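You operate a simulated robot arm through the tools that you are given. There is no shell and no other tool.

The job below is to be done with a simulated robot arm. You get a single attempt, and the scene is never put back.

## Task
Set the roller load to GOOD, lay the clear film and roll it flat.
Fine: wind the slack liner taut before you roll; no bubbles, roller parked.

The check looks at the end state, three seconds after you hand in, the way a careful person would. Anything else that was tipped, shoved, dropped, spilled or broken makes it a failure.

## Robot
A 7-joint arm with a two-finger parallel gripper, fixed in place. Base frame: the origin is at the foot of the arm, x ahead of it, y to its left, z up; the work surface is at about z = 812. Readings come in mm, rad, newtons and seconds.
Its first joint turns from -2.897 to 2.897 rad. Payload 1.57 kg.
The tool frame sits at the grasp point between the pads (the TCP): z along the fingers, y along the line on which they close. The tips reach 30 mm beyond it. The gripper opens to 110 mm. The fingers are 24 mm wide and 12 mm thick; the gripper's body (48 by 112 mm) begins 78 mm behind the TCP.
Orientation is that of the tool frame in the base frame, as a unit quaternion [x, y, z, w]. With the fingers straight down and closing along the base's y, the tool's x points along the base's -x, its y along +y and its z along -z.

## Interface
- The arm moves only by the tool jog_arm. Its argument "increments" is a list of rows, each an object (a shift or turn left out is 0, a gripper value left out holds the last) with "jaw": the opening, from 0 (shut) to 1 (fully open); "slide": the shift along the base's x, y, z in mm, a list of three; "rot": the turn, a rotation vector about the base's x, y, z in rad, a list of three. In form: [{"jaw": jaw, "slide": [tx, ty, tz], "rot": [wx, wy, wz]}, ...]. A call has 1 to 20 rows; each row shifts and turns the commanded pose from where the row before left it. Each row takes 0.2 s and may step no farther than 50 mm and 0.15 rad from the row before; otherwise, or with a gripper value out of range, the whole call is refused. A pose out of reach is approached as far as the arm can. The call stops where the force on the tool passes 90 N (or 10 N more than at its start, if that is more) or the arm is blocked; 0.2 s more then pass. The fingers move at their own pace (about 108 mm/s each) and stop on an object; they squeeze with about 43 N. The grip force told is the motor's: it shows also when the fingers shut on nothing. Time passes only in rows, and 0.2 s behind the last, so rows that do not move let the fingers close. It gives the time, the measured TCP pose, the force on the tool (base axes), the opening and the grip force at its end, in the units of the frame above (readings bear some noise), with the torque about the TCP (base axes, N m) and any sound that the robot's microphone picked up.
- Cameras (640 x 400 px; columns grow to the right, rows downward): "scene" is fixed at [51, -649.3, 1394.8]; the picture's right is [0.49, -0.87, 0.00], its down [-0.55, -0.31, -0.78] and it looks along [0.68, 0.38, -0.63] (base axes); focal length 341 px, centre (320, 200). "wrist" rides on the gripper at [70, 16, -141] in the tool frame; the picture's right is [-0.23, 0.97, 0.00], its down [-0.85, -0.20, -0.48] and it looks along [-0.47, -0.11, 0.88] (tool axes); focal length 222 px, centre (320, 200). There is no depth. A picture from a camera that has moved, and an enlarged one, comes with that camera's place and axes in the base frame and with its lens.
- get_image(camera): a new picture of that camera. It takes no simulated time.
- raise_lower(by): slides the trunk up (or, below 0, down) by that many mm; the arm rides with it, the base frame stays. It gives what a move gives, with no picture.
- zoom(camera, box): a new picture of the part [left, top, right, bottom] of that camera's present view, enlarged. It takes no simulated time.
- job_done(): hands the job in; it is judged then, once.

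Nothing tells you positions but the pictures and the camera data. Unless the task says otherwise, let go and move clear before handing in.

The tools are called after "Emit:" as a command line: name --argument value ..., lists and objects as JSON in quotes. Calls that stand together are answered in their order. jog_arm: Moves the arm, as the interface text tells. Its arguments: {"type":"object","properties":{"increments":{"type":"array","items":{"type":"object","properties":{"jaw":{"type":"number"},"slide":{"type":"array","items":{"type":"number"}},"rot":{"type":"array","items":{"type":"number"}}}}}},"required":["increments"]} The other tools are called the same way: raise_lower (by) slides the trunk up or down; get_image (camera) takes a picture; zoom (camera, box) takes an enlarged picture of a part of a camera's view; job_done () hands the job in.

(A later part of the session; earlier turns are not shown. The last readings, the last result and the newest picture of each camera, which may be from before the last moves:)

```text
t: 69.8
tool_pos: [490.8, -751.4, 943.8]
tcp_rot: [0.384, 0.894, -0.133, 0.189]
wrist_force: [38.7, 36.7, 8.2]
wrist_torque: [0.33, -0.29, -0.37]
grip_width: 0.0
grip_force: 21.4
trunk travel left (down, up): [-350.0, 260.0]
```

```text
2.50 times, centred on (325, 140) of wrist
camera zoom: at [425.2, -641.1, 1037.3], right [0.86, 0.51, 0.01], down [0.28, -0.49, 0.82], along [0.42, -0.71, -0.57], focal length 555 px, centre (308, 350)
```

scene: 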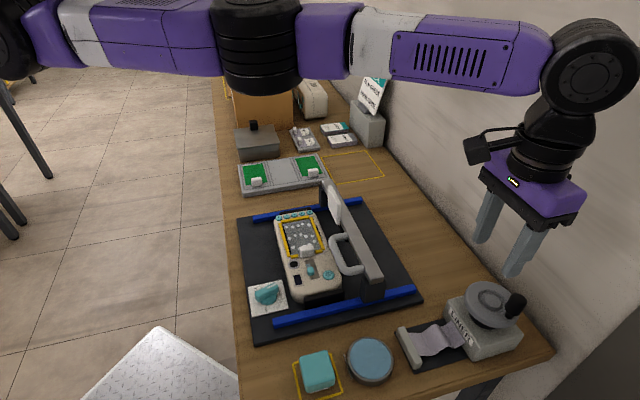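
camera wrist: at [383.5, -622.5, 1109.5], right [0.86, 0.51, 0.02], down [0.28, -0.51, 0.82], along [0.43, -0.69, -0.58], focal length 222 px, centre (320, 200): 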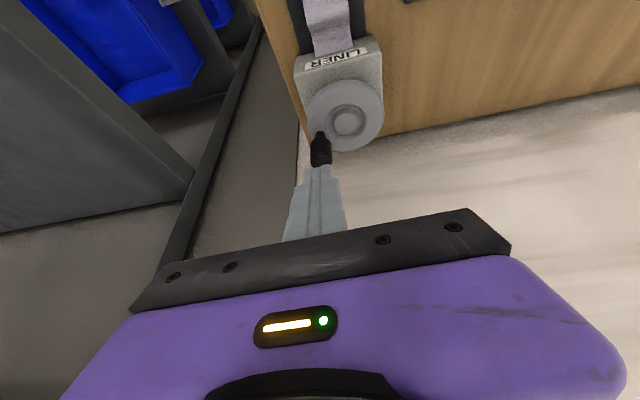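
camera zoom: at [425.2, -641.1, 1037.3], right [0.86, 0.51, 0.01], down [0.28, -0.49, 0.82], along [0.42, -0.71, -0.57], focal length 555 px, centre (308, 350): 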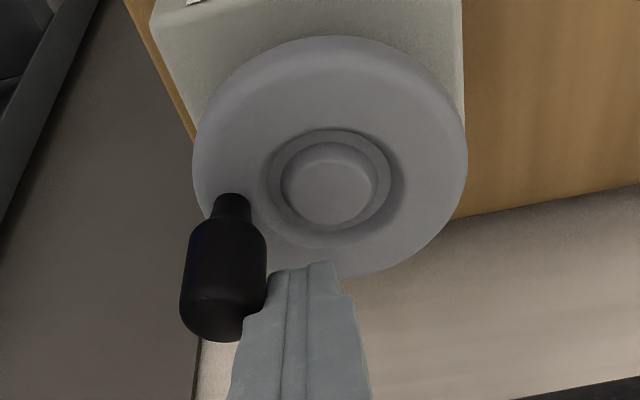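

The push is mostly radial, so the peg is jammed rather than meeting a real stop. I'll back off, reduce the lean to about 18°, and grip the knob with the gripper turning along with the crank.

Emit:
jog_arm --increments '[{"slide": [17, 6, 0]}, {"slide": [-4, 7, 20]}, {"slide": [-4, 7, 25]}, {"slide": [-4, 7, 25]}, {"rot": [0.13, 0.0845, 0]}]'

Emit:
zoom --camera "wrist" --box '[260, 60, 400, 200]'

Emit:
zoom --camera "scene" --box '[440, 270, 536, 340]'

```text
refused: row 5 steps farther than a row can; nothing moved
```

```text
2.86 times, centred on (330, 130) of wrist
camera zoom: at [425.2, -641.1, 1037.3], right [0.86, 0.51, 0.01], down [0.28, -0.49, 0.82], along [0.42, -0.71, -0.57], focal length 635 px, centre (291, 400)
```

zoom: 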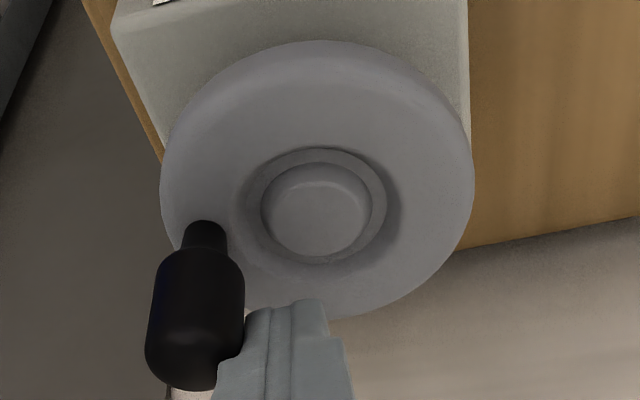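

```text
5.71 times, centred on (488, 305) of scene
camera zoom: at [51.0, -649.3, 1394.8], right [0.49, -0.87, 0.0], down [-0.55, -0.31, -0.78], along [0.68, 0.38, -0.63], focal length 1949 px, centre (-640, -400)
```

zoom: 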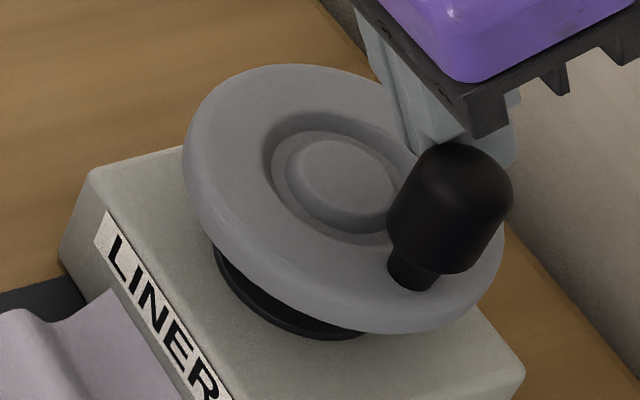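

Emit:
jog_arm --increments '[{"slide": [17, 6, 0]}, {"slide": [-4, 7, 20]}, {"slide": [-4, 7, 25]}, {"slide": [-4, 7, 25]}, {"rot": [0.065, 0.0423, 0]}, {"rot": [0.065, 0.0423, 0]}]'

Emit:
zoom --camera "wrist" --box '[260, 60, 400, 200]'

Emit:
zoom --camera "scene" --box '[440, 270, 536, 340]'

```text
t: 71.2
tool_pos: [483.6, -729.1, 1013.9]
tcp_rot: [0.395, 0.905, -0.098, 0.122]
wrist_force: [0.3, -0.6, -0.3]
wrist_torque: [-0.03, 0.0, -0.02]
grip_width: 0.1
grip_force: 21.0
trunk travel left (down, up): [-350.0, 260.0]
```

```text
2.86 times, centred on (330, 130) of wrist
camera zoom: at [430.3, -630.9, 1126.2], right [0.87, 0.49, -0.01], down [0.35, -0.59, 0.73], along [0.35, -0.64, -0.69], focal length 635 px, centre (291, 400)
```

zoom: 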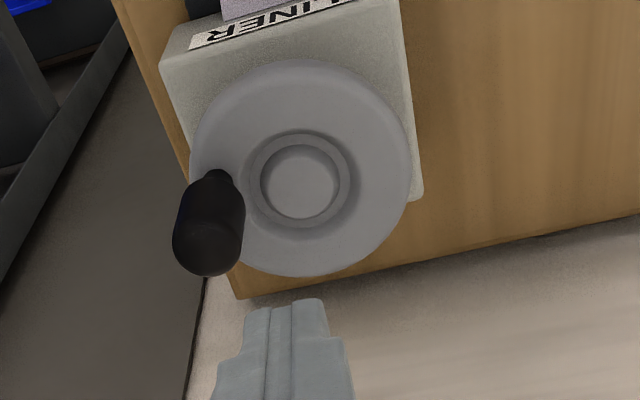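

```text
5.71 times, centred on (488, 305) of scene
camera zoom: at [51.0, -649.3, 1394.8], right [0.49, -0.87, 0.0], down [-0.55, -0.31, -0.78], along [0.68, 0.38, -0.63], focal length 1949 px, centre (-640, -400)
```

zoom: 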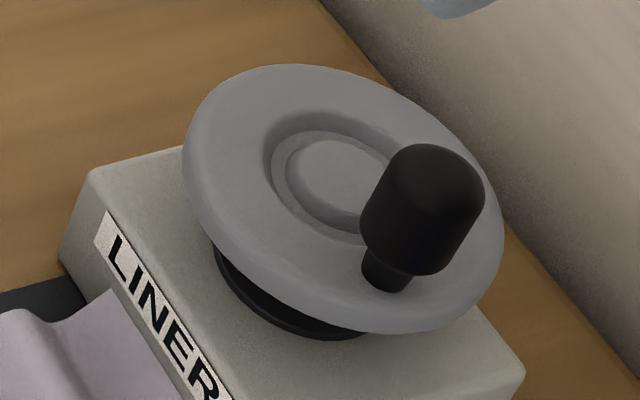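

The knob is at about -155° (461, -748). I'll open the jaws, spin to a high positive roll to leave plenty of clockwise travel, and line up over the knob.

Emit:
jog_arm --increments '[{"jaw": 0.5, "slide": [-16, 0, 0], "rot": [-0.0208, 0.0397, 0.1378]}, {"slide": [-16, 0, 0], "rot": [-0.0208, 0.0397, 0.1378]}, {"rot": [-0.0208, 0.0397, 0.1378]}, {"rot": [-0.0208, 0.0397, 0.1378]}, {"rot": [-0.0208, 0.0397, 0.1378]}, {"rot": [-0.0208, 0.0397, 0.1378]}, {"rot": [-0.0208, 0.0397, 0.1378]}, {"rot": [-0.0208, 0.0397, 0.1378]}, {"rot": [-0.0208, 0.0397, 0.1378]}, {"rot": [-0.0208, 0.0397, 0.1378]}, {"rot": [-0.0208, 0.0397, 0.1378]}, {"rot": [-0.0208, 0.0397, 0.1378]}, {"rot": [-0.0208, 0.0397, 0.1378]}, {"rot": [-0.0208, 0.0397, 0.1378]}, {"rot": [-0.0208, 0.0397, 0.1378]}, {"rot": [-0.0208, 0.0397, 0.1378]}]'

Emit:
get_image --camera "wrist"

```text
t: 74.6
tool_pos: [451.6, -728.9, 1014.1]
tcp_rot: [-0.674, 0.723, -0.15, -0.04]
wrist_force: [-0.3, 0.6, -0.1]
wrist_torque: [-0.01, 0.0, -0.01]
grip_width: 55.0
grip_force: 0.1
trunk travel left (down, up): [-350.0, 260.0]
```

```text
taken
camera wrist: at [410.2, -756.4, 1164.1], right [-0.94, 0.27, -0.22], down [0.2, 0.94, 0.26], along [0.27, 0.2, -0.94], focal length 222 px, centre (320, 200)
```

wrist: 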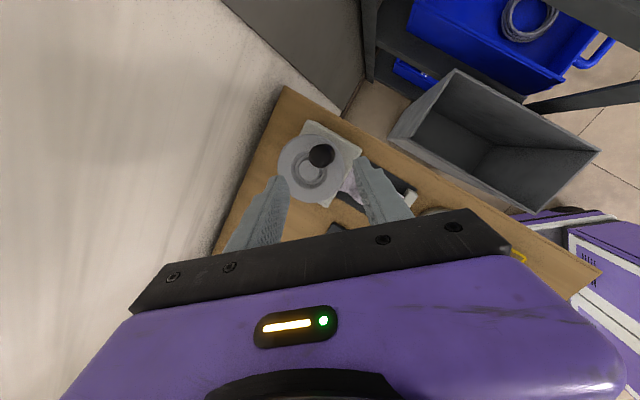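

The roll range is wide on this side, so one stroke can cover about 200°. Descending onto the knob and gripping.

Emit:
jog_arm --increments '[{"slide": [2.5, -4.9, -17]}, {"slide": [2.5, -4.9, -17]}, {"slide": [2.5, -4.9, -17]}, {"slide": [2.5, -4.9, -15]}, {"slide": [0, 0, 0]}]'

Emit:
zoom --camera "wrist" --box '[230, 100, 420, 230]'

Emit:
zoom --camera "scene" --box '[430, 250, 540, 340]'

```text
t: 75.8
tool_pos: [462.7, -749.2, 948.6]
tcp_rot: [-0.672, 0.724, -0.15, -0.04]
wrist_force: [0.5, -0.4, -0.3]
wrist_torque: [-0.01, 0.01, -0.02]
grip_width: 54.9
grip_force: 0.0
trunk travel left (down, up): [-350.0, 260.0]
```

```text
3.08 times, centred on (325, 165) of wrist
camera zoom: at [420.8, -775.7, 1097.0], right [-0.94, 0.27, -0.22], down [0.21, 0.94, 0.27], along [0.28, 0.2, -0.94], focal length 684 px, centre (305, 308)
```

zoom: 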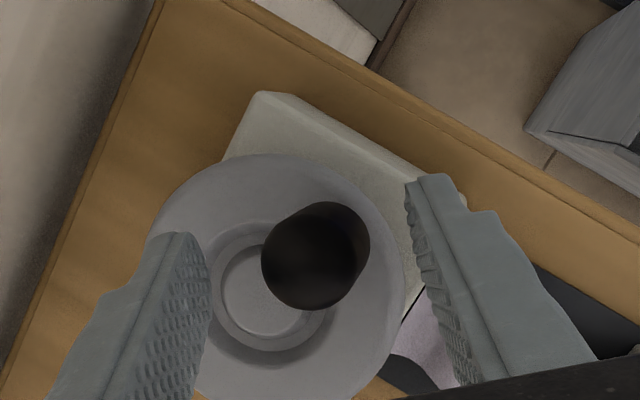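

```text
4.44 times, centred on (485, 295) of scene
camera zoom: at [51.0, -649.3, 1394.8], right [0.49, -0.87, 0.0], down [-0.55, -0.31, -0.78], along [0.68, 0.38, -0.63], focal length 1516 px, centre (-413, -222)
```

zoom: 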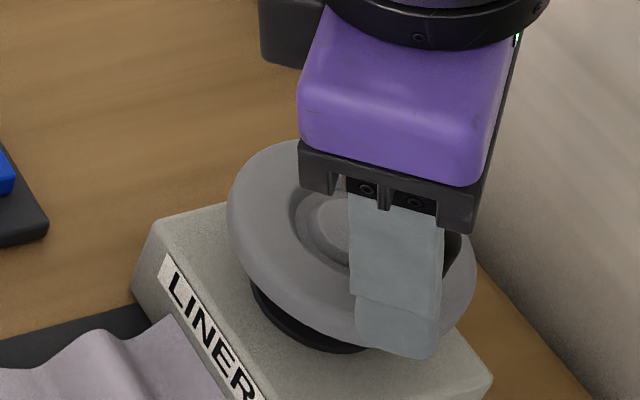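

Well centred. Closing on the knob.

Emit:
jog_arm --increments '[{"jaw": 0.3, "slide": [0, 0, -2]}, {"jaw": 0.0}, {"jaw": 0.0}, {"jaw": 0.0}]'

Emit:
zoom --camera "wrist" --box '[230, 100, 420, 230]'

```text
t: 76.8
tool_pos: [460.1, -749.9, 944.4]
tcp_rot: [-0.672, 0.724, -0.149, -0.042]
wrist_force: [-16.2, -1.9, 1.4]
wrist_torque: [0.02, 1.18, 0.06]
grip_width: 26.5
grip_force: 37.7
trunk travel left (down, up): [-350.0, 260.0]
```

```text
3.08 times, centred on (325, 165) of wrist
camera zoom: at [418.1, -776.2, 1095.6], right [-0.94, 0.27, -0.21], down [0.21, 0.94, 0.26], along [0.27, 0.2, -0.94], focal length 684 px, centre (305, 308)
```

zoom: 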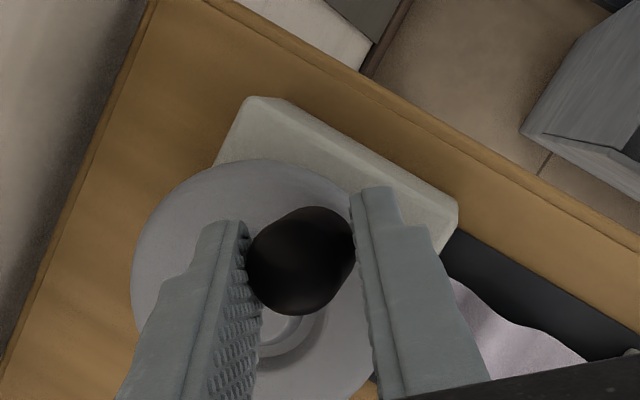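

Gripped. Turning clockwise 40° with matched roll, checking forces.

Emit:
jog_arm --increments '[{"slide": [-1.64, 4.15, 0], "rot": [0.0202, -0.0378, -0.1332]}, {"slide": [-1.05, 4.34, 0], "rot": [0.0202, -0.0378, -0.1332]}, {"slide": [-0.44, 4.45, 0], "rot": [0.0202, -0.0378, -0.1332]}, {"slide": [0.19, 4.46, 0], "rot": [0.0202, -0.0378, -0.1332]}, {"slide": [0.8, 4.39, 0], "rot": [0.0202, -0.0378, -0.1332]}]'

Emit:
zoom --camera "scene" --box '[430, 250, 540, 340]'

Emit:
zoom --camera "scene" --box '[405, 312, 469, 352]'

Emit:
zoom --camera "wrist" --box '[230, 100, 420, 230]'

```text
t: 78.0
tool_pos: [456.3, -726.0, 947.5]
tcp_rot: [-0.381, 0.912, -0.153, 0.011]
wrist_force: [-26.5, 5.9, 8.9]
wrist_torque: [-0.16, 1.79, -0.1]
grip_width: 28.9
grip_force: 38.7
trunk travel left (down, up): [-350.0, 260.0]
```

```text
4.44 times, centred on (485, 295) of scene
camera zoom: at [51.0, -649.3, 1394.8], right [0.49, -0.87, 0.0], down [-0.55, -0.31, -0.78], along [0.68, 0.38, -0.63], focal length 1516 px, centre (-413, -222)
```

zoom: 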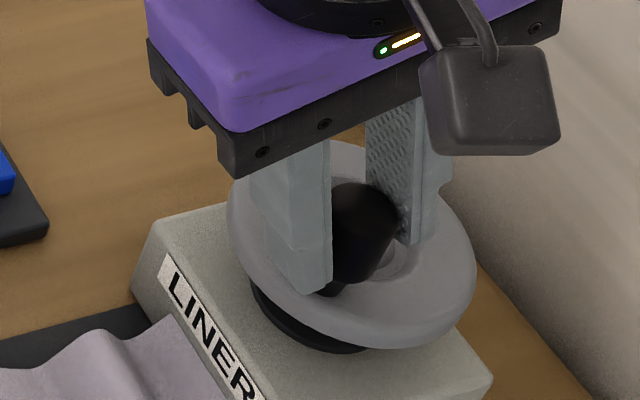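

```text
10.00 times, centred on (437, 332) of scene
camera zoom: at [51.0, -649.3, 1394.8], right [0.49, -0.87, 0.0], down [-0.55, -0.31, -0.78], along [0.68, 0.38, -0.63], focal length 3411 px, centre (-850, -1120)
```

zoom: 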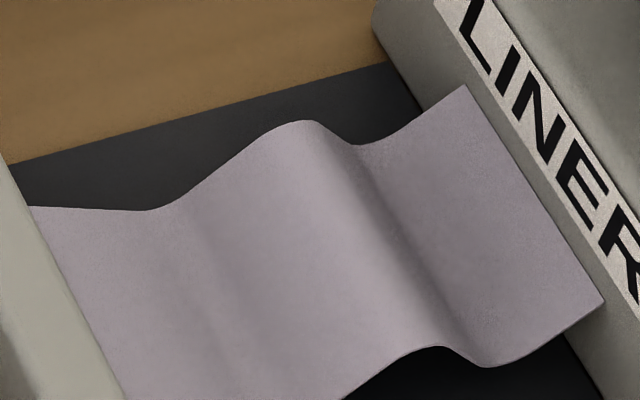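

```text
3.08 times, centred on (325, 165) of wrist
camera zoom: at [377.1, -725.9, 1083.2], right [-0.51, 0.8, -0.3], down [0.68, 0.6, 0.43], along [0.53, 0.02, -0.85], focal length 684 px, centre (305, 308)
```

zoom: 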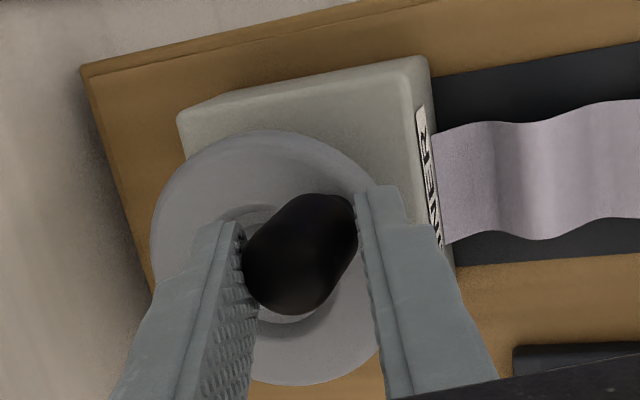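

It follows well, past the old "stop", with moderate forces. Continuing the clockwise stroke about 120° more.

Emit:
jog_arm --increments '[{"slide": [1.42, 4.24, 0], "rot": [0.0202, -0.0378, -0.1332]}, {"slide": [1.98, 3.99, 0], "rot": [0.0202, -0.0378, -0.1332]}, {"slide": [2.52, 3.69, 0], "rot": [0.0202, -0.0378, -0.1332]}, {"slide": [3.01, 3.29, 0], "rot": [0.0202, -0.0378, -0.1332]}, {"slide": [3.44, 2.85, 0], "rot": [0.0202, -0.0378, -0.1332]}, {"slide": [3.8, 2.34, 0], "rot": [0.0202, -0.0378, -0.1332]}, {"slide": [4.09, 1.79, 0], "rot": [0.0202, -0.0378, -0.1332]}, {"slide": [4.3, 1.2, 0], "rot": [0.0202, -0.0378, -0.1332]}, {"slide": [4.43, 0.59, 0], "rot": [0.0202, -0.0378, -0.1332]}, {"slide": [4.46, -0.03, 0], "rot": [0.0202, -0.0378, -0.1332]}, {"slide": [4.42, -0.66, 0], "rot": [0.0202, -0.0378, -0.1332]}, {"slide": [4.29, -1.26, 0], "rot": [0.0202, -0.0378, -0.1332]}, {"slide": [4.06, -1.84, 0], "rot": [0.0202, -0.0378, -0.1332]}, {"slide": [3.77, -2.39, 0], "rot": [0.0202, -0.0378, -0.1332]}, {"slide": [3.4, -2.9, 0], "rot": [0.0202, -0.0378, -0.1332]}]'

Emit:
zoom --camera "scene" --box '[430, 250, 540, 340]'

Emit:
zoom --camera "scene" --box '[405, 312, 469, 352]'

Emit:
zoom --camera "wrist" --box '[230, 100, 420, 230]'

```text
t: 81.2
tool_pos: [509.9, -713.7, 946.8]
tcp_rot: [0.6, 0.785, -0.065, 0.141]
wrist_force: [-6.7, -6.3, 1.0]
wrist_torque: [-0.86, 0.97, -0.07]
grip_width: 24.9
grip_force: 36.6
trunk travel left (down, up): [-350.0, 260.0]
```

```text
4.44 times, centred on (485, 295) of scene
camera zoom: at [51.0, -649.3, 1394.8], right [0.49, -0.87, 0.0], down [-0.55, -0.31, -0.78], along [0.68, 0.38, -0.63], focal length 1516 px, centre (-413, -222)
```

zoom: 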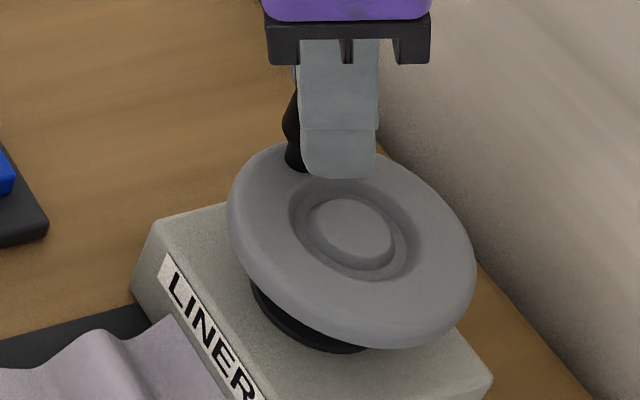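

```text
10.00 times, centred on (437, 332) of scene
camera zoom: at [51.0, -649.3, 1394.8], right [0.49, -0.87, 0.0], down [-0.55, -0.31, -0.78], along [0.68, 0.38, -0.63], focal length 3411 px, centre (-850, -1120)
```

zoom: 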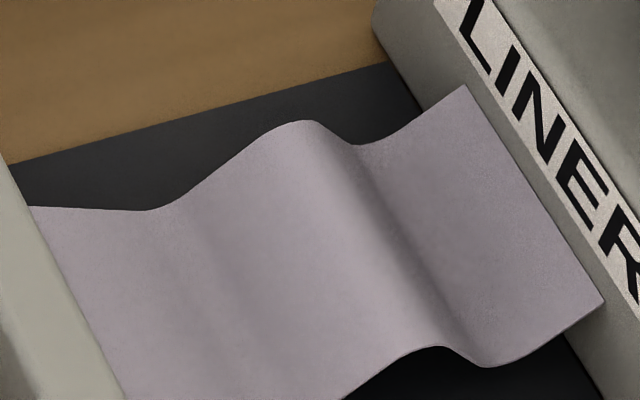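

```text
3.08 times, centred on (325, 165) of wrist
camera zoom: at [490.5, -605.2, 1060.6], right [0.99, 0.06, 0.13], down [-0.05, -0.71, 0.7], along [0.13, -0.7, -0.7], focal length 684 px, centre (305, 308)
```

zoom: 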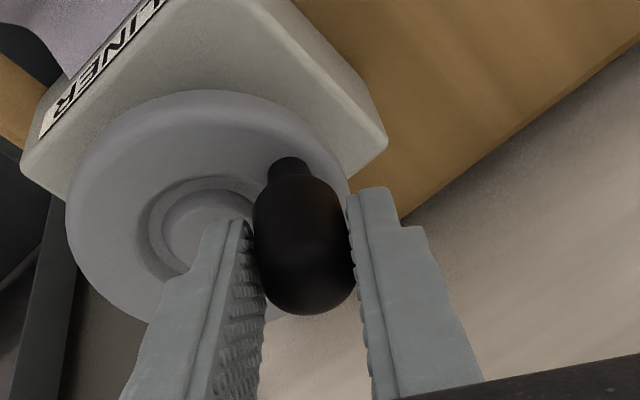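

The crank turns freely clockwise and the liner is still slack after about 190°. Finishing this stroke, then I'll regrip and continue.

Emit:
jog_arm --increments '[{"slide": [2.96, -3.34, 0], "rot": [0.0202, -0.0378, -0.1332]}, {"slide": [2.47, -3.72, 0], "rot": [0.0202, -0.0378, -0.1332]}, {"slide": [1.93, -4.02, 0], "rot": [0.0202, -0.0378, -0.1332]}, {"slide": [1.35, -4.26, 0], "rot": [0.0202, -0.0378, -0.1332]}, {"slide": [0.75, -4.4, 0], "rot": [0.0202, -0.0378, -0.1332]}]'

Emit:
zoom --camera "scene" --box '[385, 270, 540, 370]'

Emit:
zoom --camera "wrist" --box '[230, 100, 420, 230]'

```text
t: 82.4
tool_pos: [516.7, -722.6, 946.7]
tcp_rot: [0.728, 0.668, -0.039, 0.15]
wrist_force: [-22.2, -10.4, 2.5]
wrist_torque: [-0.09, 1.14, -0.11]
grip_width: 26.6
grip_force: 37.9
out of reach, approached as far as the arm can: row 3, 4, 5
trunk travel left (down, up): [-350.0, 260.0]
```

```text
4.00 times, centred on (462, 320) of scene
camera zoom: at [51.0, -649.3, 1394.8], right [0.49, -0.87, 0.0], down [-0.55, -0.31, -0.78], along [0.68, 0.38, -0.63], focal length 1364 px, centre (-250, -280)
```

zoom: 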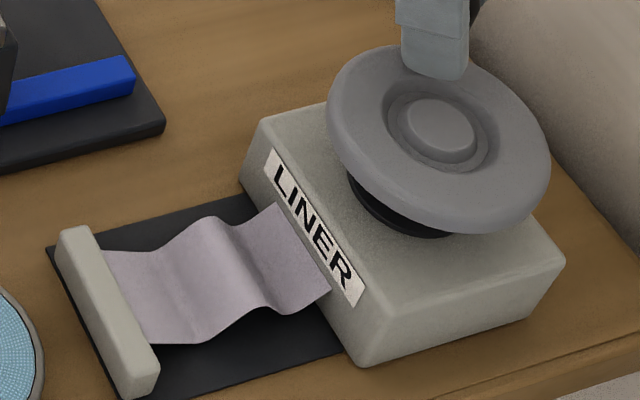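

```text
3.08 times, centred on (325, 165) of wrist
camera zoom: at [520.6, -617.2, 1065.7], right [0.94, -0.28, 0.22], down [-0.35, -0.68, 0.64], along [-0.03, -0.68, -0.73], focal length 684 px, centre (305, 308)
```

zoom: 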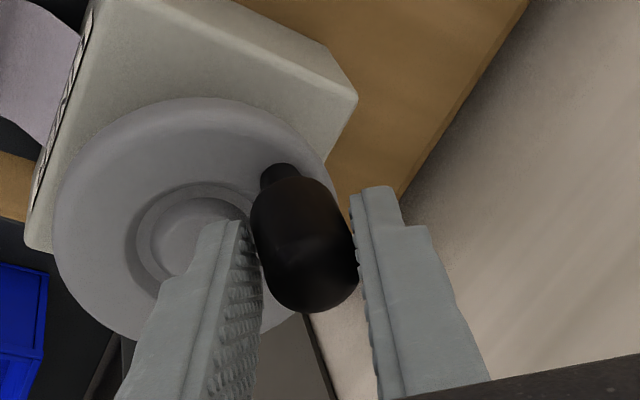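

Regrip time: opening, rolling back about 170° around the knob, and closing again.

Emit:
jog_arm --increments '[{"jaw": 0.5}, {"jaw": 0.5}, {"jaw": 0.5}]'

Emit:
jog_arm --increments '[{"rot": [-0.0214, 0.0403, 0.1419]}, {"rot": [-0.0214, 0.0403, 0.1419]}, {"rot": [-0.0214, 0.0403, 0.1419]}, {"rot": [-0.0214, 0.0403, 0.1419]}, {"rot": [-0.0214, 0.0403, 0.1419]}, {"rot": [-0.0214, 0.0403, 0.1419]}, {"rot": [-0.0214, 0.0403, 0.1419]}, {"rot": [-0.0214, 0.0403, 0.1419]}, {"rot": [-0.0214, 0.0403, 0.1419]}, {"rot": [-0.0214, 0.0403, 0.1419]}, {"rot": [-0.0214, 0.0403, 0.1419]}, {"rot": [-0.0214, 0.0403, 0.1419]}, {"rot": [-0.0214, 0.0403, 0.1419]}, {"rot": [-0.0214, 0.0403, 0.1419]}, {"rot": [-0.0214, 0.0403, 0.1419]}, {"rot": [-0.0214, 0.0403, 0.1419]}, {"rot": [-0.0214, 0.0403, 0.1419]}, {"rot": [-0.0214, 0.0403, 0.1419]}, {"rot": [-0.0214, 0.0403, 0.1419]}, {"rot": [-0.0214, 0.0403, 0.1419]}]'

Emit:
zoom --camera "wrist" --box '[230, 100, 420, 230]'

Emit:
zoom --camera "scene" --box '[430, 250, 540, 340]'

```text
t: 83.2
tool_pos: [520.2, -720.5, 946.5]
tcp_rot: [0.725, 0.671, -0.037, 0.151]
wrist_force: [0.4, 0.7, -0.8]
wrist_torque: [-0.04, 0.02, 0.02]
grip_width: 55.0
grip_force: 0.1
trunk travel left (down, up): [-350.0, 260.0]
```

```text
t: 87.4
tool_pos: [519.8, -721.1, 946.3]
tcp_rot: [-0.61, 0.777, -0.151, -0.03]
wrist_force: [0.3, -0.3, 0.7]
wrist_torque: [-0.01, 0.0, 0.0]
grip_width: 54.9
grip_force: 0.0
trunk travel left (down, up): [-350.0, 260.0]
```

```text
3.08 times, centred on (325, 165) of wrist
camera zoom: at [467.0, -744.6, 1093.7], right [-0.87, 0.42, -0.25], down [0.34, 0.89, 0.3], along [0.35, 0.18, -0.92], focal length 684 px, centre (305, 308)
```

zoom: 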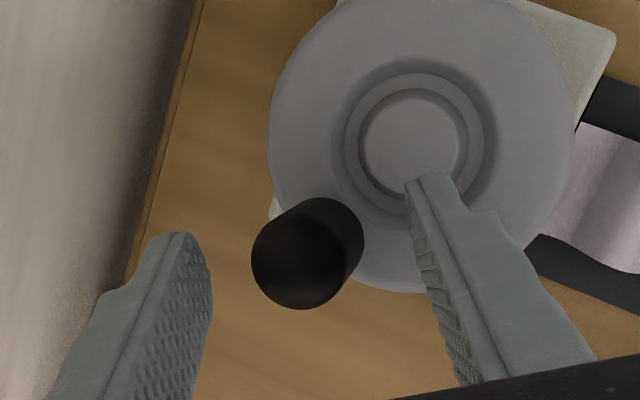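

```text
4.44 times, centred on (485, 295) of scene
camera zoom: at [51.0, -649.3, 1394.8], right [0.49, -0.87, 0.0], down [-0.55, -0.31, -0.78], along [0.68, 0.38, -0.63], focal length 1516 px, centre (-413, -222)
```

zoom: 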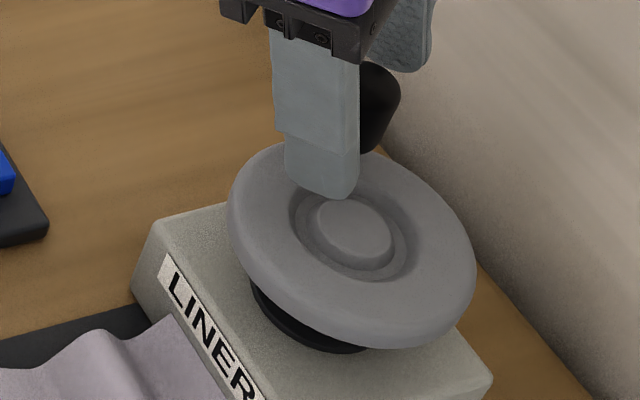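

The knob is about 5 mm off the pad centre, so I'll re-centre, add a touch of lean for the far side of the circle, and close again.

Emit:
jog_arm --increments '[{"slide": [-0.3, -3.8, 0], "rot": [-0.0503, -0.0327, 0]}, {"jaw": 0.3}, {"jaw": 0.0}, {"jaw": 0.0}, {"jaw": 0.0}]'

Emit:
zoom --camera "wrist" --box '[230, 100, 420, 230]'

```text
t: 88.6
tool_pos: [517.1, -725.7, 946.5]
tcp_rot: [-0.606, 0.774, -0.181, -0.032]
wrist_force: [-9.7, -0.3, -3.5]
wrist_torque: [0.04, 1.07, -0.08]
grip_width: 28.2
grip_force: 38.5
trunk travel left (down, up): [-350.0, 260.0]
```

```text
3.08 times, centred on (325, 165) of wrist
camera zoom: at [460.2, -741.5, 1092.6], right [-0.86, 0.41, -0.3], down [0.33, 0.9, 0.27], along [0.38, 0.13, -0.92], focal length 684 px, centre (305, 308)
```

zoom: 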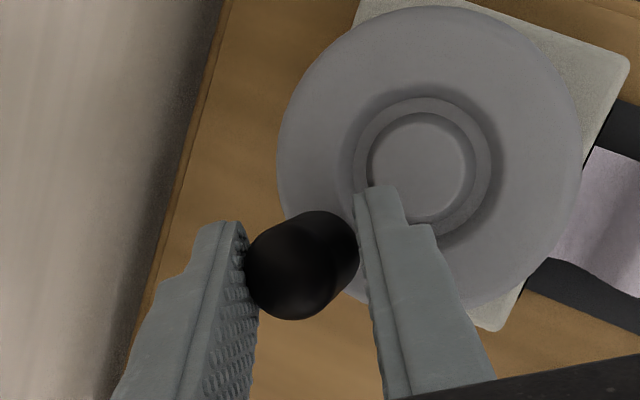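

Gripped again. Continuing the clockwise stroke through the far side.

Emit:
jog_arm --increments '[{"slide": [1.27, -4.28, 0], "rot": [0.0237, -0.0447, -0.1301]}, {"slide": [0.66, -4.42, 0], "rot": [0.0237, -0.0447, -0.1301]}, {"slide": [0.04, -4.46, 0], "rot": [0.0237, -0.0447, -0.1301]}, {"slide": [-0.58, -4.43, 0], "rot": [0.0237, -0.0447, -0.1301]}, {"slide": [-1.2, -4.3, 0], "rot": [0.0237, -0.0447, -0.1301]}, {"slide": [-1.78, -4.1, 0], "rot": [0.0237, -0.0447, -0.1301]}, {"slide": [-2.33, -3.8, 0], "rot": [0.0237, -0.0447, -0.1301]}, {"slide": [-2.84, -3.45, 0], "rot": [0.0237, -0.0447, -0.1301]}, {"slide": [-3.29, -3.01, 0], "rot": [0.0237, -0.0447, -0.1301]}, {"slide": [-3.68, -2.53, 0], "rot": [0.0237, -0.0447, -0.1301]}]'

Emit:
zoom --camera "scene" --box '[385, 260, 545, 360]'

Emit:
zoom --camera "scene" --box '[405, 312, 469, 352]'

Emit:
zoom --camera "wrist" --box '[230, 100, 420, 230]'

```text
t: 90.8
tool_pos: [506.3, -760.6, 947.8]
tcp_rot: [0.032, 0.983, -0.157, 0.092]
wrist_force: [-23.4, 40.8, 13.9]
wrist_torque: [1.62, 1.42, -0.07]
grip_width: 29.0
grip_force: 39.1
trunk travel left (down, up): [-350.0, 260.0]
```

```text
4.00 times, centred on (465, 310) of scene
camera zoom: at [51.0, -649.3, 1394.8], right [0.49, -0.87, 0.0], down [-0.55, -0.31, -0.78], along [0.68, 0.38, -0.63], focal length 1364 px, centre (-260, -240)
```

zoom: 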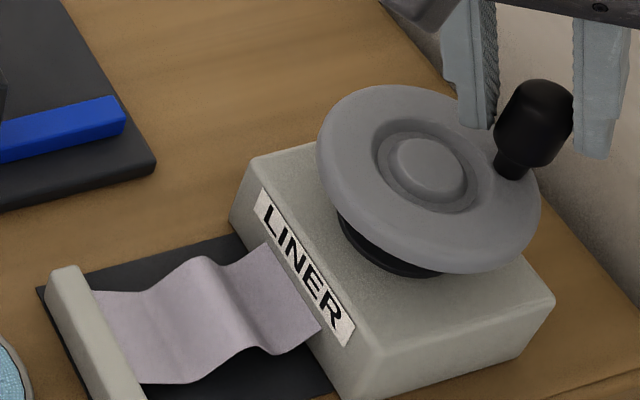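

```text
10.00 times, centred on (437, 332) of scene
camera zoom: at [51.0, -649.3, 1394.8], right [0.49, -0.87, 0.0], down [-0.55, -0.31, -0.78], along [0.68, 0.38, -0.63], focal length 3411 px, centre (-850, -1120)
```

zoom: 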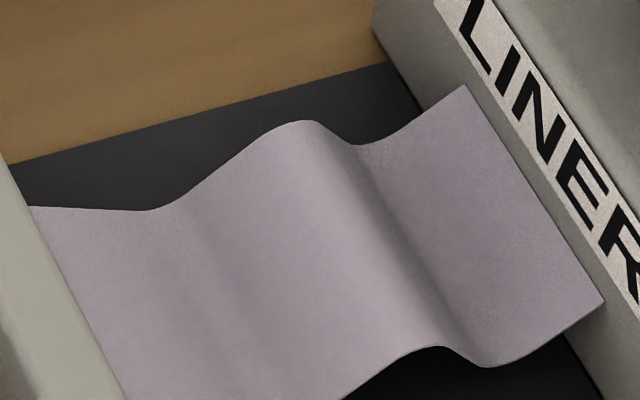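

```text
3.08 times, centred on (325, 165) of wrist
camera zoom: at [415.4, -697.7, 1060.4], right [0.31, 0.92, -0.25], down [0.74, -0.07, 0.67], along [0.6, -0.4, -0.7], focal length 684 px, centre (305, 308)
```

zoom: 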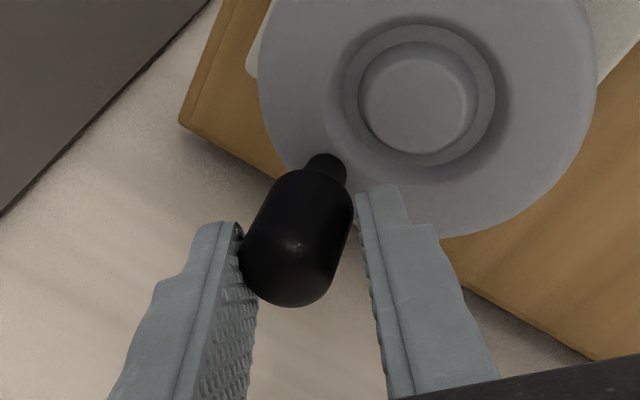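

Still no change after ~300°. Continuing to complete more than a full turn.

Emit:
jog_arm --increments '[{"slide": [-3.99, -1.99, 0], "rot": [0.0237, -0.0447, -0.1301]}, {"slide": [-4.24, -1.42, 0], "rot": [0.0237, -0.0447, -0.1301]}, {"slide": [-4.39, -0.81, 0], "rot": [0.0237, -0.0447, -0.1301]}, {"slide": [-4.46, -0.2, 0], "rot": [0.0237, -0.0447, -0.1301]}, {"slide": [-4.44, 0.43, 0], "rot": [0.0237, -0.0447, -0.1301]}, {"slide": [-4.34, 1.04, 0], "rot": [0.0237, -0.0447, -0.1301]}, {"slide": [-4.16, 1.64, 0], "rot": [0.0237, -0.0447, -0.1301]}, {"slide": [-3.88, 2.2, 0], "rot": [0.0237, -0.0447, -0.1301]}, {"slide": [-3.54, 2.71, 0], "rot": [0.0237, -0.0447, -0.1301]}, {"slide": [-3.13, 3.19, 0], "rot": [0.0237, -0.0447, -0.1301]}]'

Emit:
zoom --camera "scene" --box '[385, 260, 545, 360]'

Emit:
zoom --camera "scene" --box '[405, 312, 469, 352]'

Emit:
zoom --camera "wrist" --box '[230, 100, 420, 230]'

```text
t: 93.0
tool_pos: [463.7, -758.5, 945.5]
tcp_rot: [0.658, 0.73, -0.066, 0.174]
wrist_force: [-3.6, -3.4, 0.6]
wrist_torque: [-1.07, 0.9, -0.07]
grip_width: 26.1
grip_force: 36.9
trunk travel left (down, up): [-350.0, 260.0]
```

```text
4.00 times, centred on (465, 310) of scene
camera zoom: at [51.0, -649.3, 1394.8], right [0.49, -0.87, 0.0], down [-0.55, -0.31, -0.78], along [0.68, 0.38, -0.63], focal length 1364 px, centre (-260, -240)
```

zoom: 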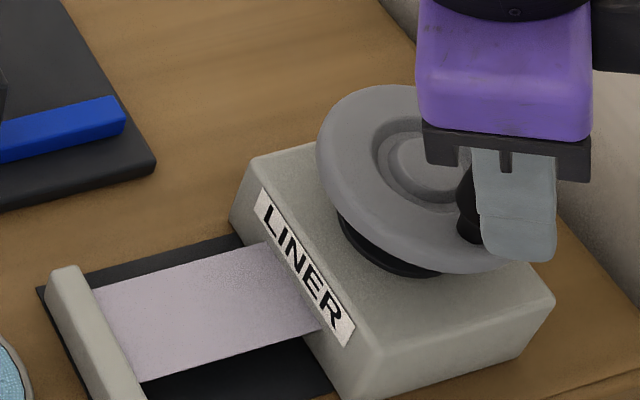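

```text
10.00 times, centred on (437, 332) of scene
camera zoom: at [51.0, -649.3, 1394.8], right [0.49, -0.87, 0.0], down [-0.55, -0.31, -0.78], along [0.68, 0.38, -0.63], focal length 3411 px, centre (-850, -1120)
```

zoom: 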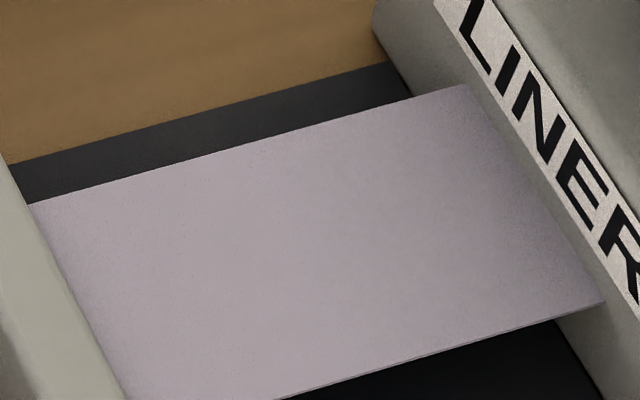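

```text
3.08 times, centred on (325, 165) of wrist
camera zoom: at [450.9, -644.2, 1056.8], right [0.97, -0.09, 0.21], down [-0.21, -0.67, 0.71], along [0.07, -0.74, -0.67], focal length 684 px, centre (305, 308)
```

zoom: 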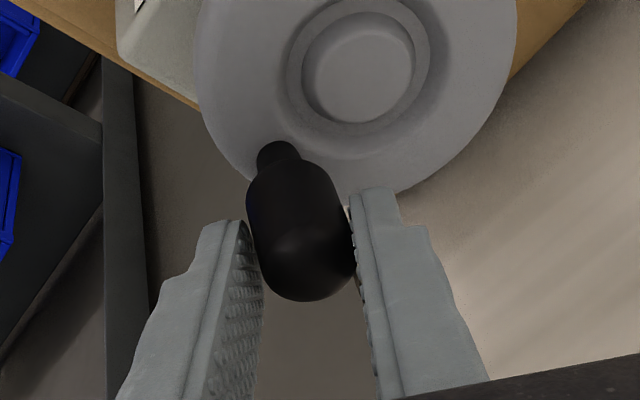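

The liner snapped flat: it's taut after just over one clockwise turn. Releasing carefully and retracting along the tool axis.

Emit:
jog_arm --increments '[{"jaw": 0.5}, {"jaw": 0.5}, {"jaw": 0.5}]'

Emit:
zoom --camera "wrist" --box '[230, 100, 420, 230]'

```text
t: 93.8
tool_pos: [466.3, -756.9, 944.8]
tcp_rot: [0.656, 0.732, -0.065, 0.174]
wrist_force: [-0.1, -0.1, 0.3]
wrist_torque: [-0.02, -0.01, 0.04]
grip_width: 55.2
grip_force: 0.2
trunk travel left (down, up): [-350.0, 260.0]
```

```text
3.08 times, centred on (325, 165) of wrist
camera zoom: at [452.3, -643.7, 1056.7], right [0.97, -0.09, 0.21], down [-0.21, -0.67, 0.71], along [0.08, -0.73, -0.67], focal length 684 px, centre (305, 308)
```

zoom: 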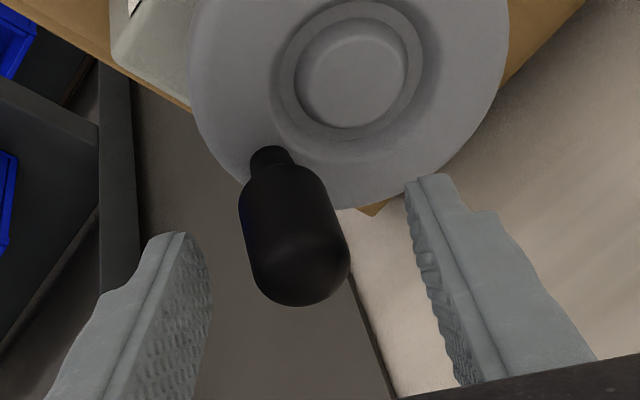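

Knob is free. Retracting, then straightening the tool to vertical, well above everything.

Emit:
jog_arm --increments '[{"slide": [-3.4, 6.5, 18.6]}, {"slide": [-3.4, 6.5, 18.6]}, {"slide": [-3.4, 6.5, 18.6]}, {"slide": [-3.4, 6.5, 18.6]}, {"slide": [-10, 20, 30]}, {"slide": [-10, 20, 30], "rot": [0.1104, 0.0579, 0]}, {"slide": [-5, 20, 20], "rot": [0.1104, 0.0579, 0]}, {"slide": [0, 20, 0], "rot": [0.1104, 0.0579, 0]}, {"rot": [0, 0, -0.131]}, {"rot": [0, 0, -0.131]}, {"rot": [0, 0, -0.131]}, {"rot": [0, 0, -0.131]}, {"rot": [0, 0, -0.131]}, {"rot": [0, 0, -0.131]}, {"rot": [0, 0, -0.131]}]'

Emit:
get_image --camera "wrist"

Emit:
get_image --camera "scene"

```text
t: 97.0
tool_pos: [426.3, -651.7, 1099.7]
tcp_rot: [0.76, 0.65, 0.0, -0.001]
wrist_force: [0.4, -0.4, -0.2]
wrist_torque: [0.03, 0.01, 0.0]
grip_width: 55.0
grip_force: 0.0
out of reach, approached as far as the arm can: row 11, 12, 13, 14, 15
trunk travel left (down, up): [-350.0, 260.0]
```

```text
taken
camera wrist: at [454.0, -585.0, 1241.8], right [0.93, -0.37, 0.0], down [-0.33, -0.82, 0.48], along [-0.18, -0.44, -0.88], focal length 222 px, centre (320, 200)
```

wrist: 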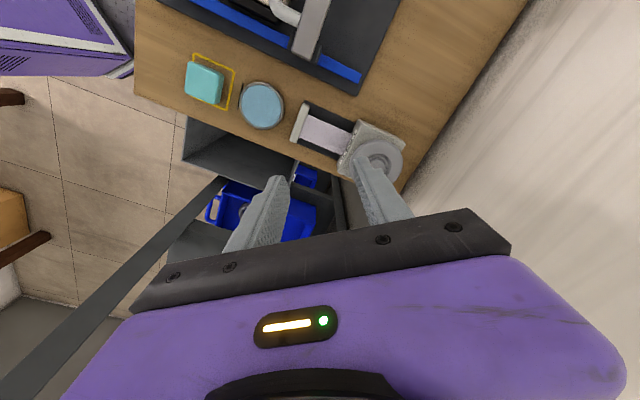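

```text
taken
```

scene: 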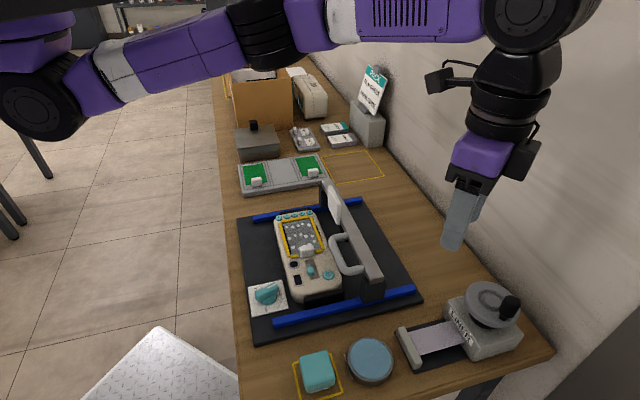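

The liner is clearly taut. Now to the roller handle: I'll roll the wrist the other way so the jaws close along the rail direction, and move above the handle.

Emit:
jog_arm --increments '[{"slide": [1.4, 11.5, 0], "rot": [0, 0, 0.147]}, {"slide": [1.4, 11.5, 0], "rot": [0, 0, 0.147]}, {"slide": [1.4, 11.5, 0], "rot": [0, 0, 0.147]}, {"slide": [1.4, 11.5, 0], "rot": [0, 0, 0.147]}, {"slide": [1.4, 11.5, 0], "rot": [0, 0, 0.147]}, {"slide": [1.4, 11.5, 0], "rot": [0, 0, 0.147]}, {"slide": [1.4, 11.5, 0], "rot": [0, 0, 0.147]}, {"slide": [1.4, 11.5, 0], "rot": [0, 0, 0.147]}, {"slide": [1.4, 11.5, 0], "rot": [0, 0, 0.147]}, {"slide": [1.4, 11.5, 0], "rot": [0, 0, 0.147]}, {"slide": [1.4, 11.5, 0], "rot": [0, 0, 0.147]}, {"slide": [1.4, 11.5, 0], "rot": [0, 0, 0.147]}, {"slide": [1.4, 11.5, 0], "rot": [0, 0, 0.147]}, {"slide": [1.4, 11.5, 0], "rot": [0, 0, 0.147]}, {"slide": [1.4, 11.5, 0], "rot": [0, 0, 0.147]}, {"slide": [1.4, 11.5, 0], "rot": [0, 0, 0.147]}, {"slide": [1, 11, 0], "rot": [0, 0, 0.147]}]'

Emit:
get_image --camera "wrist"

Emit:
get_image --camera "scene"

```text
t: 100.6
tool_pos: [451.8, -457.6, 1101.0]
tcp_rot: [-0.379, 0.926, 0.0, -0.001]
wrist_force: [1.3, 0.0, 0.4]
wrist_torque: [0.04, -0.01, 0.0]
grip_width: 55.0
grip_force: 0.0
trunk travel left (down, up): [-350.0, 260.0]
```

```text
taken
camera wrist: at [390.5, -493.8, 1242.2], right [-0.52, 0.85, 0.0], down [0.75, 0.46, 0.48], along [0.41, 0.25, -0.88], focal length 222 px, centre (320, 200)
```

wrist: 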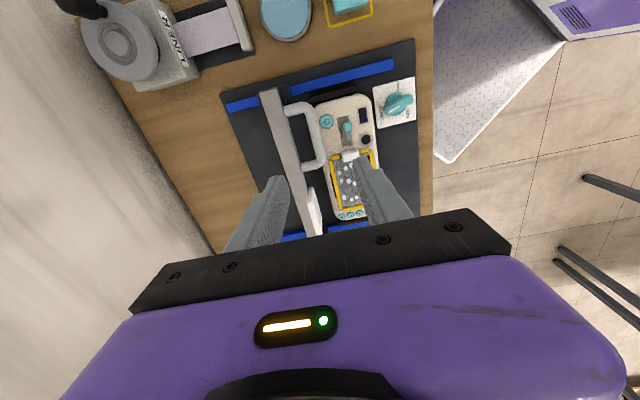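

```text
taken
```

scene: 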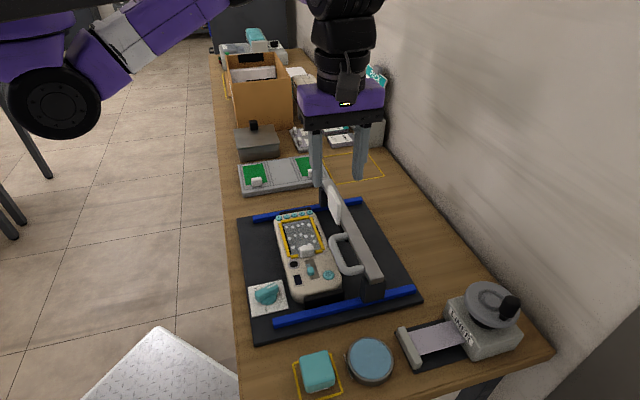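

Emit:
zoom --camera "wrist" --box '[220, 60, 420, 240]'

Emit:
zoom --camera "wrist" --box '[220, 70, 340, 180]'

Emit:
zoom --camera "scene" --box '[310, 215, 420, 310]'

Emit:
zoom --camera "scene" --box '[300, 170, 380, 260]'

```text
2.22 times, centred on (320, 150) of wrist
camera zoom: at [390.5, -493.8, 1242.2], right [-0.52, 0.85, 0.0], down [0.75, 0.46, 0.48], along [0.41, 0.25, -0.88], focal length 494 px, centre (320, 311)
```

zoom: 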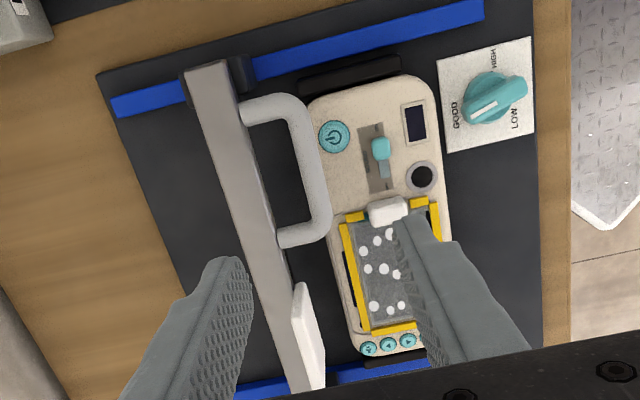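

```text
3.64 times, centred on (280, 125) of wrist
camera zoom: at [390.5, -493.8, 1242.2], right [-0.52, 0.85, 0.0], down [0.75, 0.46, 0.48], along [0.41, 0.25, -0.88], focal length 808 px, centre (466, 473)
```

zoom: 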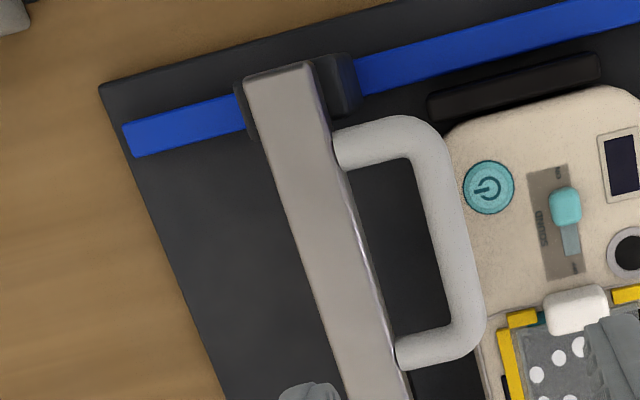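

```text
4.21 times, centred on (365, 262) of scene
camera zoom: at [51.0, -649.3, 1394.8], right [0.49, -0.87, 0.0], down [-0.55, -0.31, -0.78], along [0.68, 0.38, -0.63], focal length 1436 px, centre (130, -63)
```

zoom: 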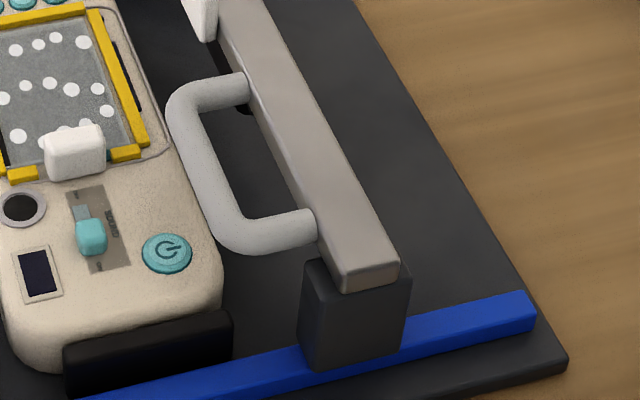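

```text
4.44 times, centred on (340, 215) of scene
camera zoom: at [51.0, -649.3, 1394.8], right [0.49, -0.87, 0.0], down [-0.55, -0.31, -0.78], along [0.68, 0.38, -0.63], focal length 1516 px, centre (231, 133)
```

zoom: 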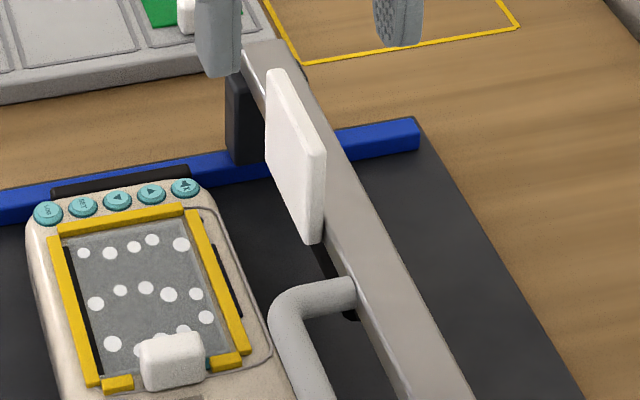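

The handle bar runs along u at about w≈650, z≈898, with roughly 28 mm of clear gap to the beam. I'll centre over it with the jaws at 30 mm and come down.

Emit:
jog_arm --increments '[{"jaw": 0.28, "slide": [4, -1, -40], "rot": [0, 0, 0.009]}, {"slide": [3.8, -1, -40]}, {"slide": [0, 0, -40]}, {"slide": [0, 0, -25]}]'

Emit:
get_image --camera "wrist"

Emit:
zoom --camera "wrist" --box '[230, 100, 420, 230]'

Emit:
zoom --camera "scene" --box '[300, 190, 420, 290]'

```text
t: 101.6
tool_pos: [459.8, -458.8, 955.4]
tcp_rot: [-0.381, 0.924, -0.001, -0.001]
wrist_force: [0.7, 0.0, 0.3]
wrist_torque: [-0.02, 0.02, 0.0]
grip_width: 30.7
grip_force: 0.1
trunk travel left (down, up): [-350.0, 260.0]
```

```text
taken
camera wrist: at [398.6, -495.7, 1096.9], right [-0.53, 0.85, 0.0], down [0.75, 0.46, 0.48], along [0.41, 0.25, -0.88], focal length 222 px, centre (320, 200)
```

wrist: 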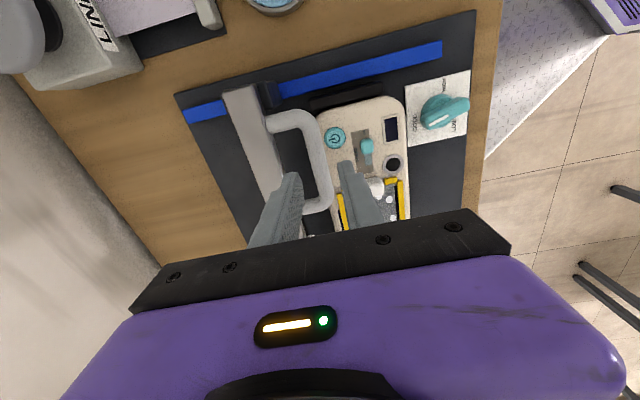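

```text
3.08 times, centred on (325, 165) of wrist
camera zoom: at [398.6, -495.7, 1096.9], right [-0.53, 0.85, 0.0], down [0.75, 0.46, 0.48], along [0.41, 0.25, -0.88], focal length 684 px, centre (305, 308)
```

zoom: 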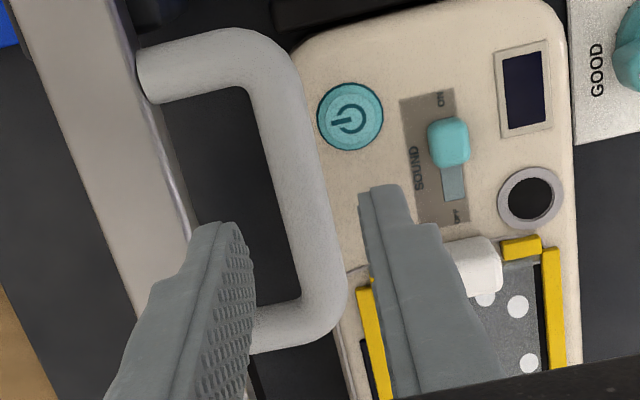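

```text
4.00 times, centred on (360, 240) of scene
camera zoom: at [51.0, -649.3, 1394.8], right [0.49, -0.87, 0.0], down [-0.55, -0.31, -0.78], along [0.68, 0.38, -0.63], focal length 1364 px, centre (160, 40)
```

zoom: 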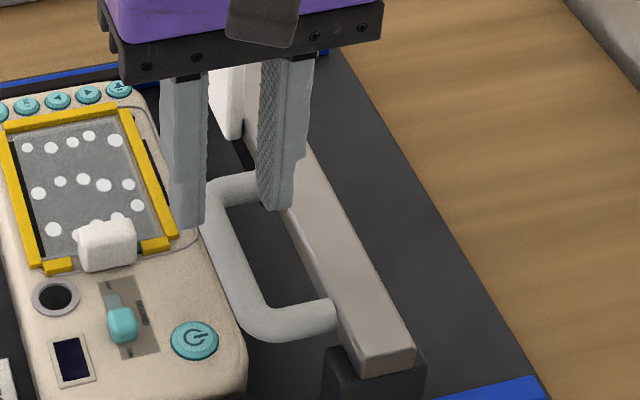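

Shifting 2 mm towards the wall to centre on the bar, then descending to grip height.

Emit:
jog_arm --increments '[{"slide": [1.4, -1.4, -20]}, {"slide": [0, 0, -15]}, {"slide": [0, 0, -10]}, {"slide": [0, 0, -6]}]'

Emit:
zoom --camera "wrist" --box '[230, 100, 420, 230]'

Emit:
zoom --camera "scene" --box '[310, 200, 410, 290]'

```text
t: 102.6
tool_pos: [461.0, -459.7, 904.9]
tcp_rot: [-0.382, 0.924, -0.001, 0.0]
wrist_force: [0.3, -0.5, -0.4]
wrist_torque: [-0.06, -0.02, 0.04]
grip_width: 30.6
grip_force: 0.0
trunk travel left (down, up): [-350.0, 260.0]
```

```text
3.08 times, centred on (325, 165) of wrist
camera zoom: at [400.1, -496.5, 1045.9], right [-0.53, 0.85, 0.0], down [0.75, 0.46, 0.48], along [0.41, 0.25, -0.88], focal length 684 px, centre (305, 308)
```

zoom: 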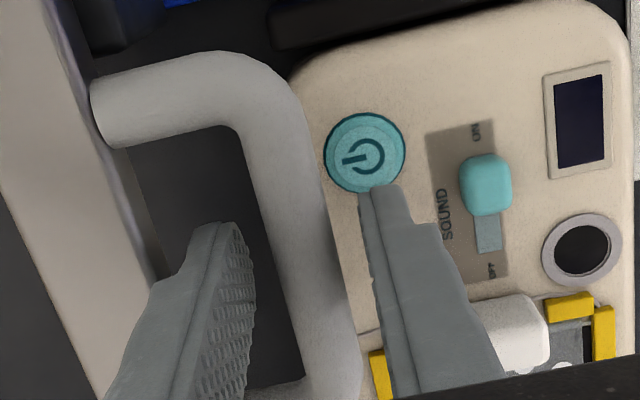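

```text
4.44 times, centred on (360, 245) of scene
camera zoom: at [51.0, -649.3, 1394.8], right [0.49, -0.87, 0.0], down [-0.55, -0.31, -0.78], along [0.68, 0.38, -0.63], focal length 1516 px, centre (142, 0)
```

zoom: 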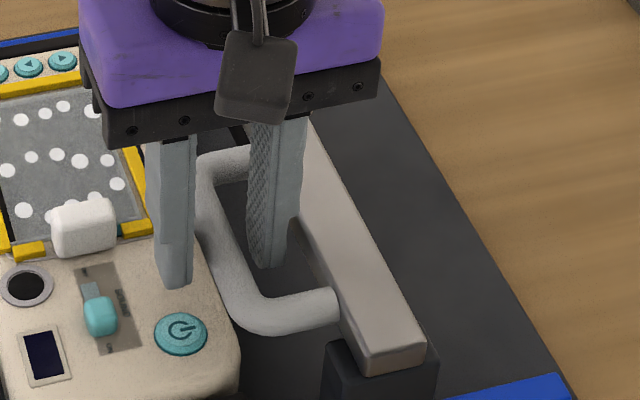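

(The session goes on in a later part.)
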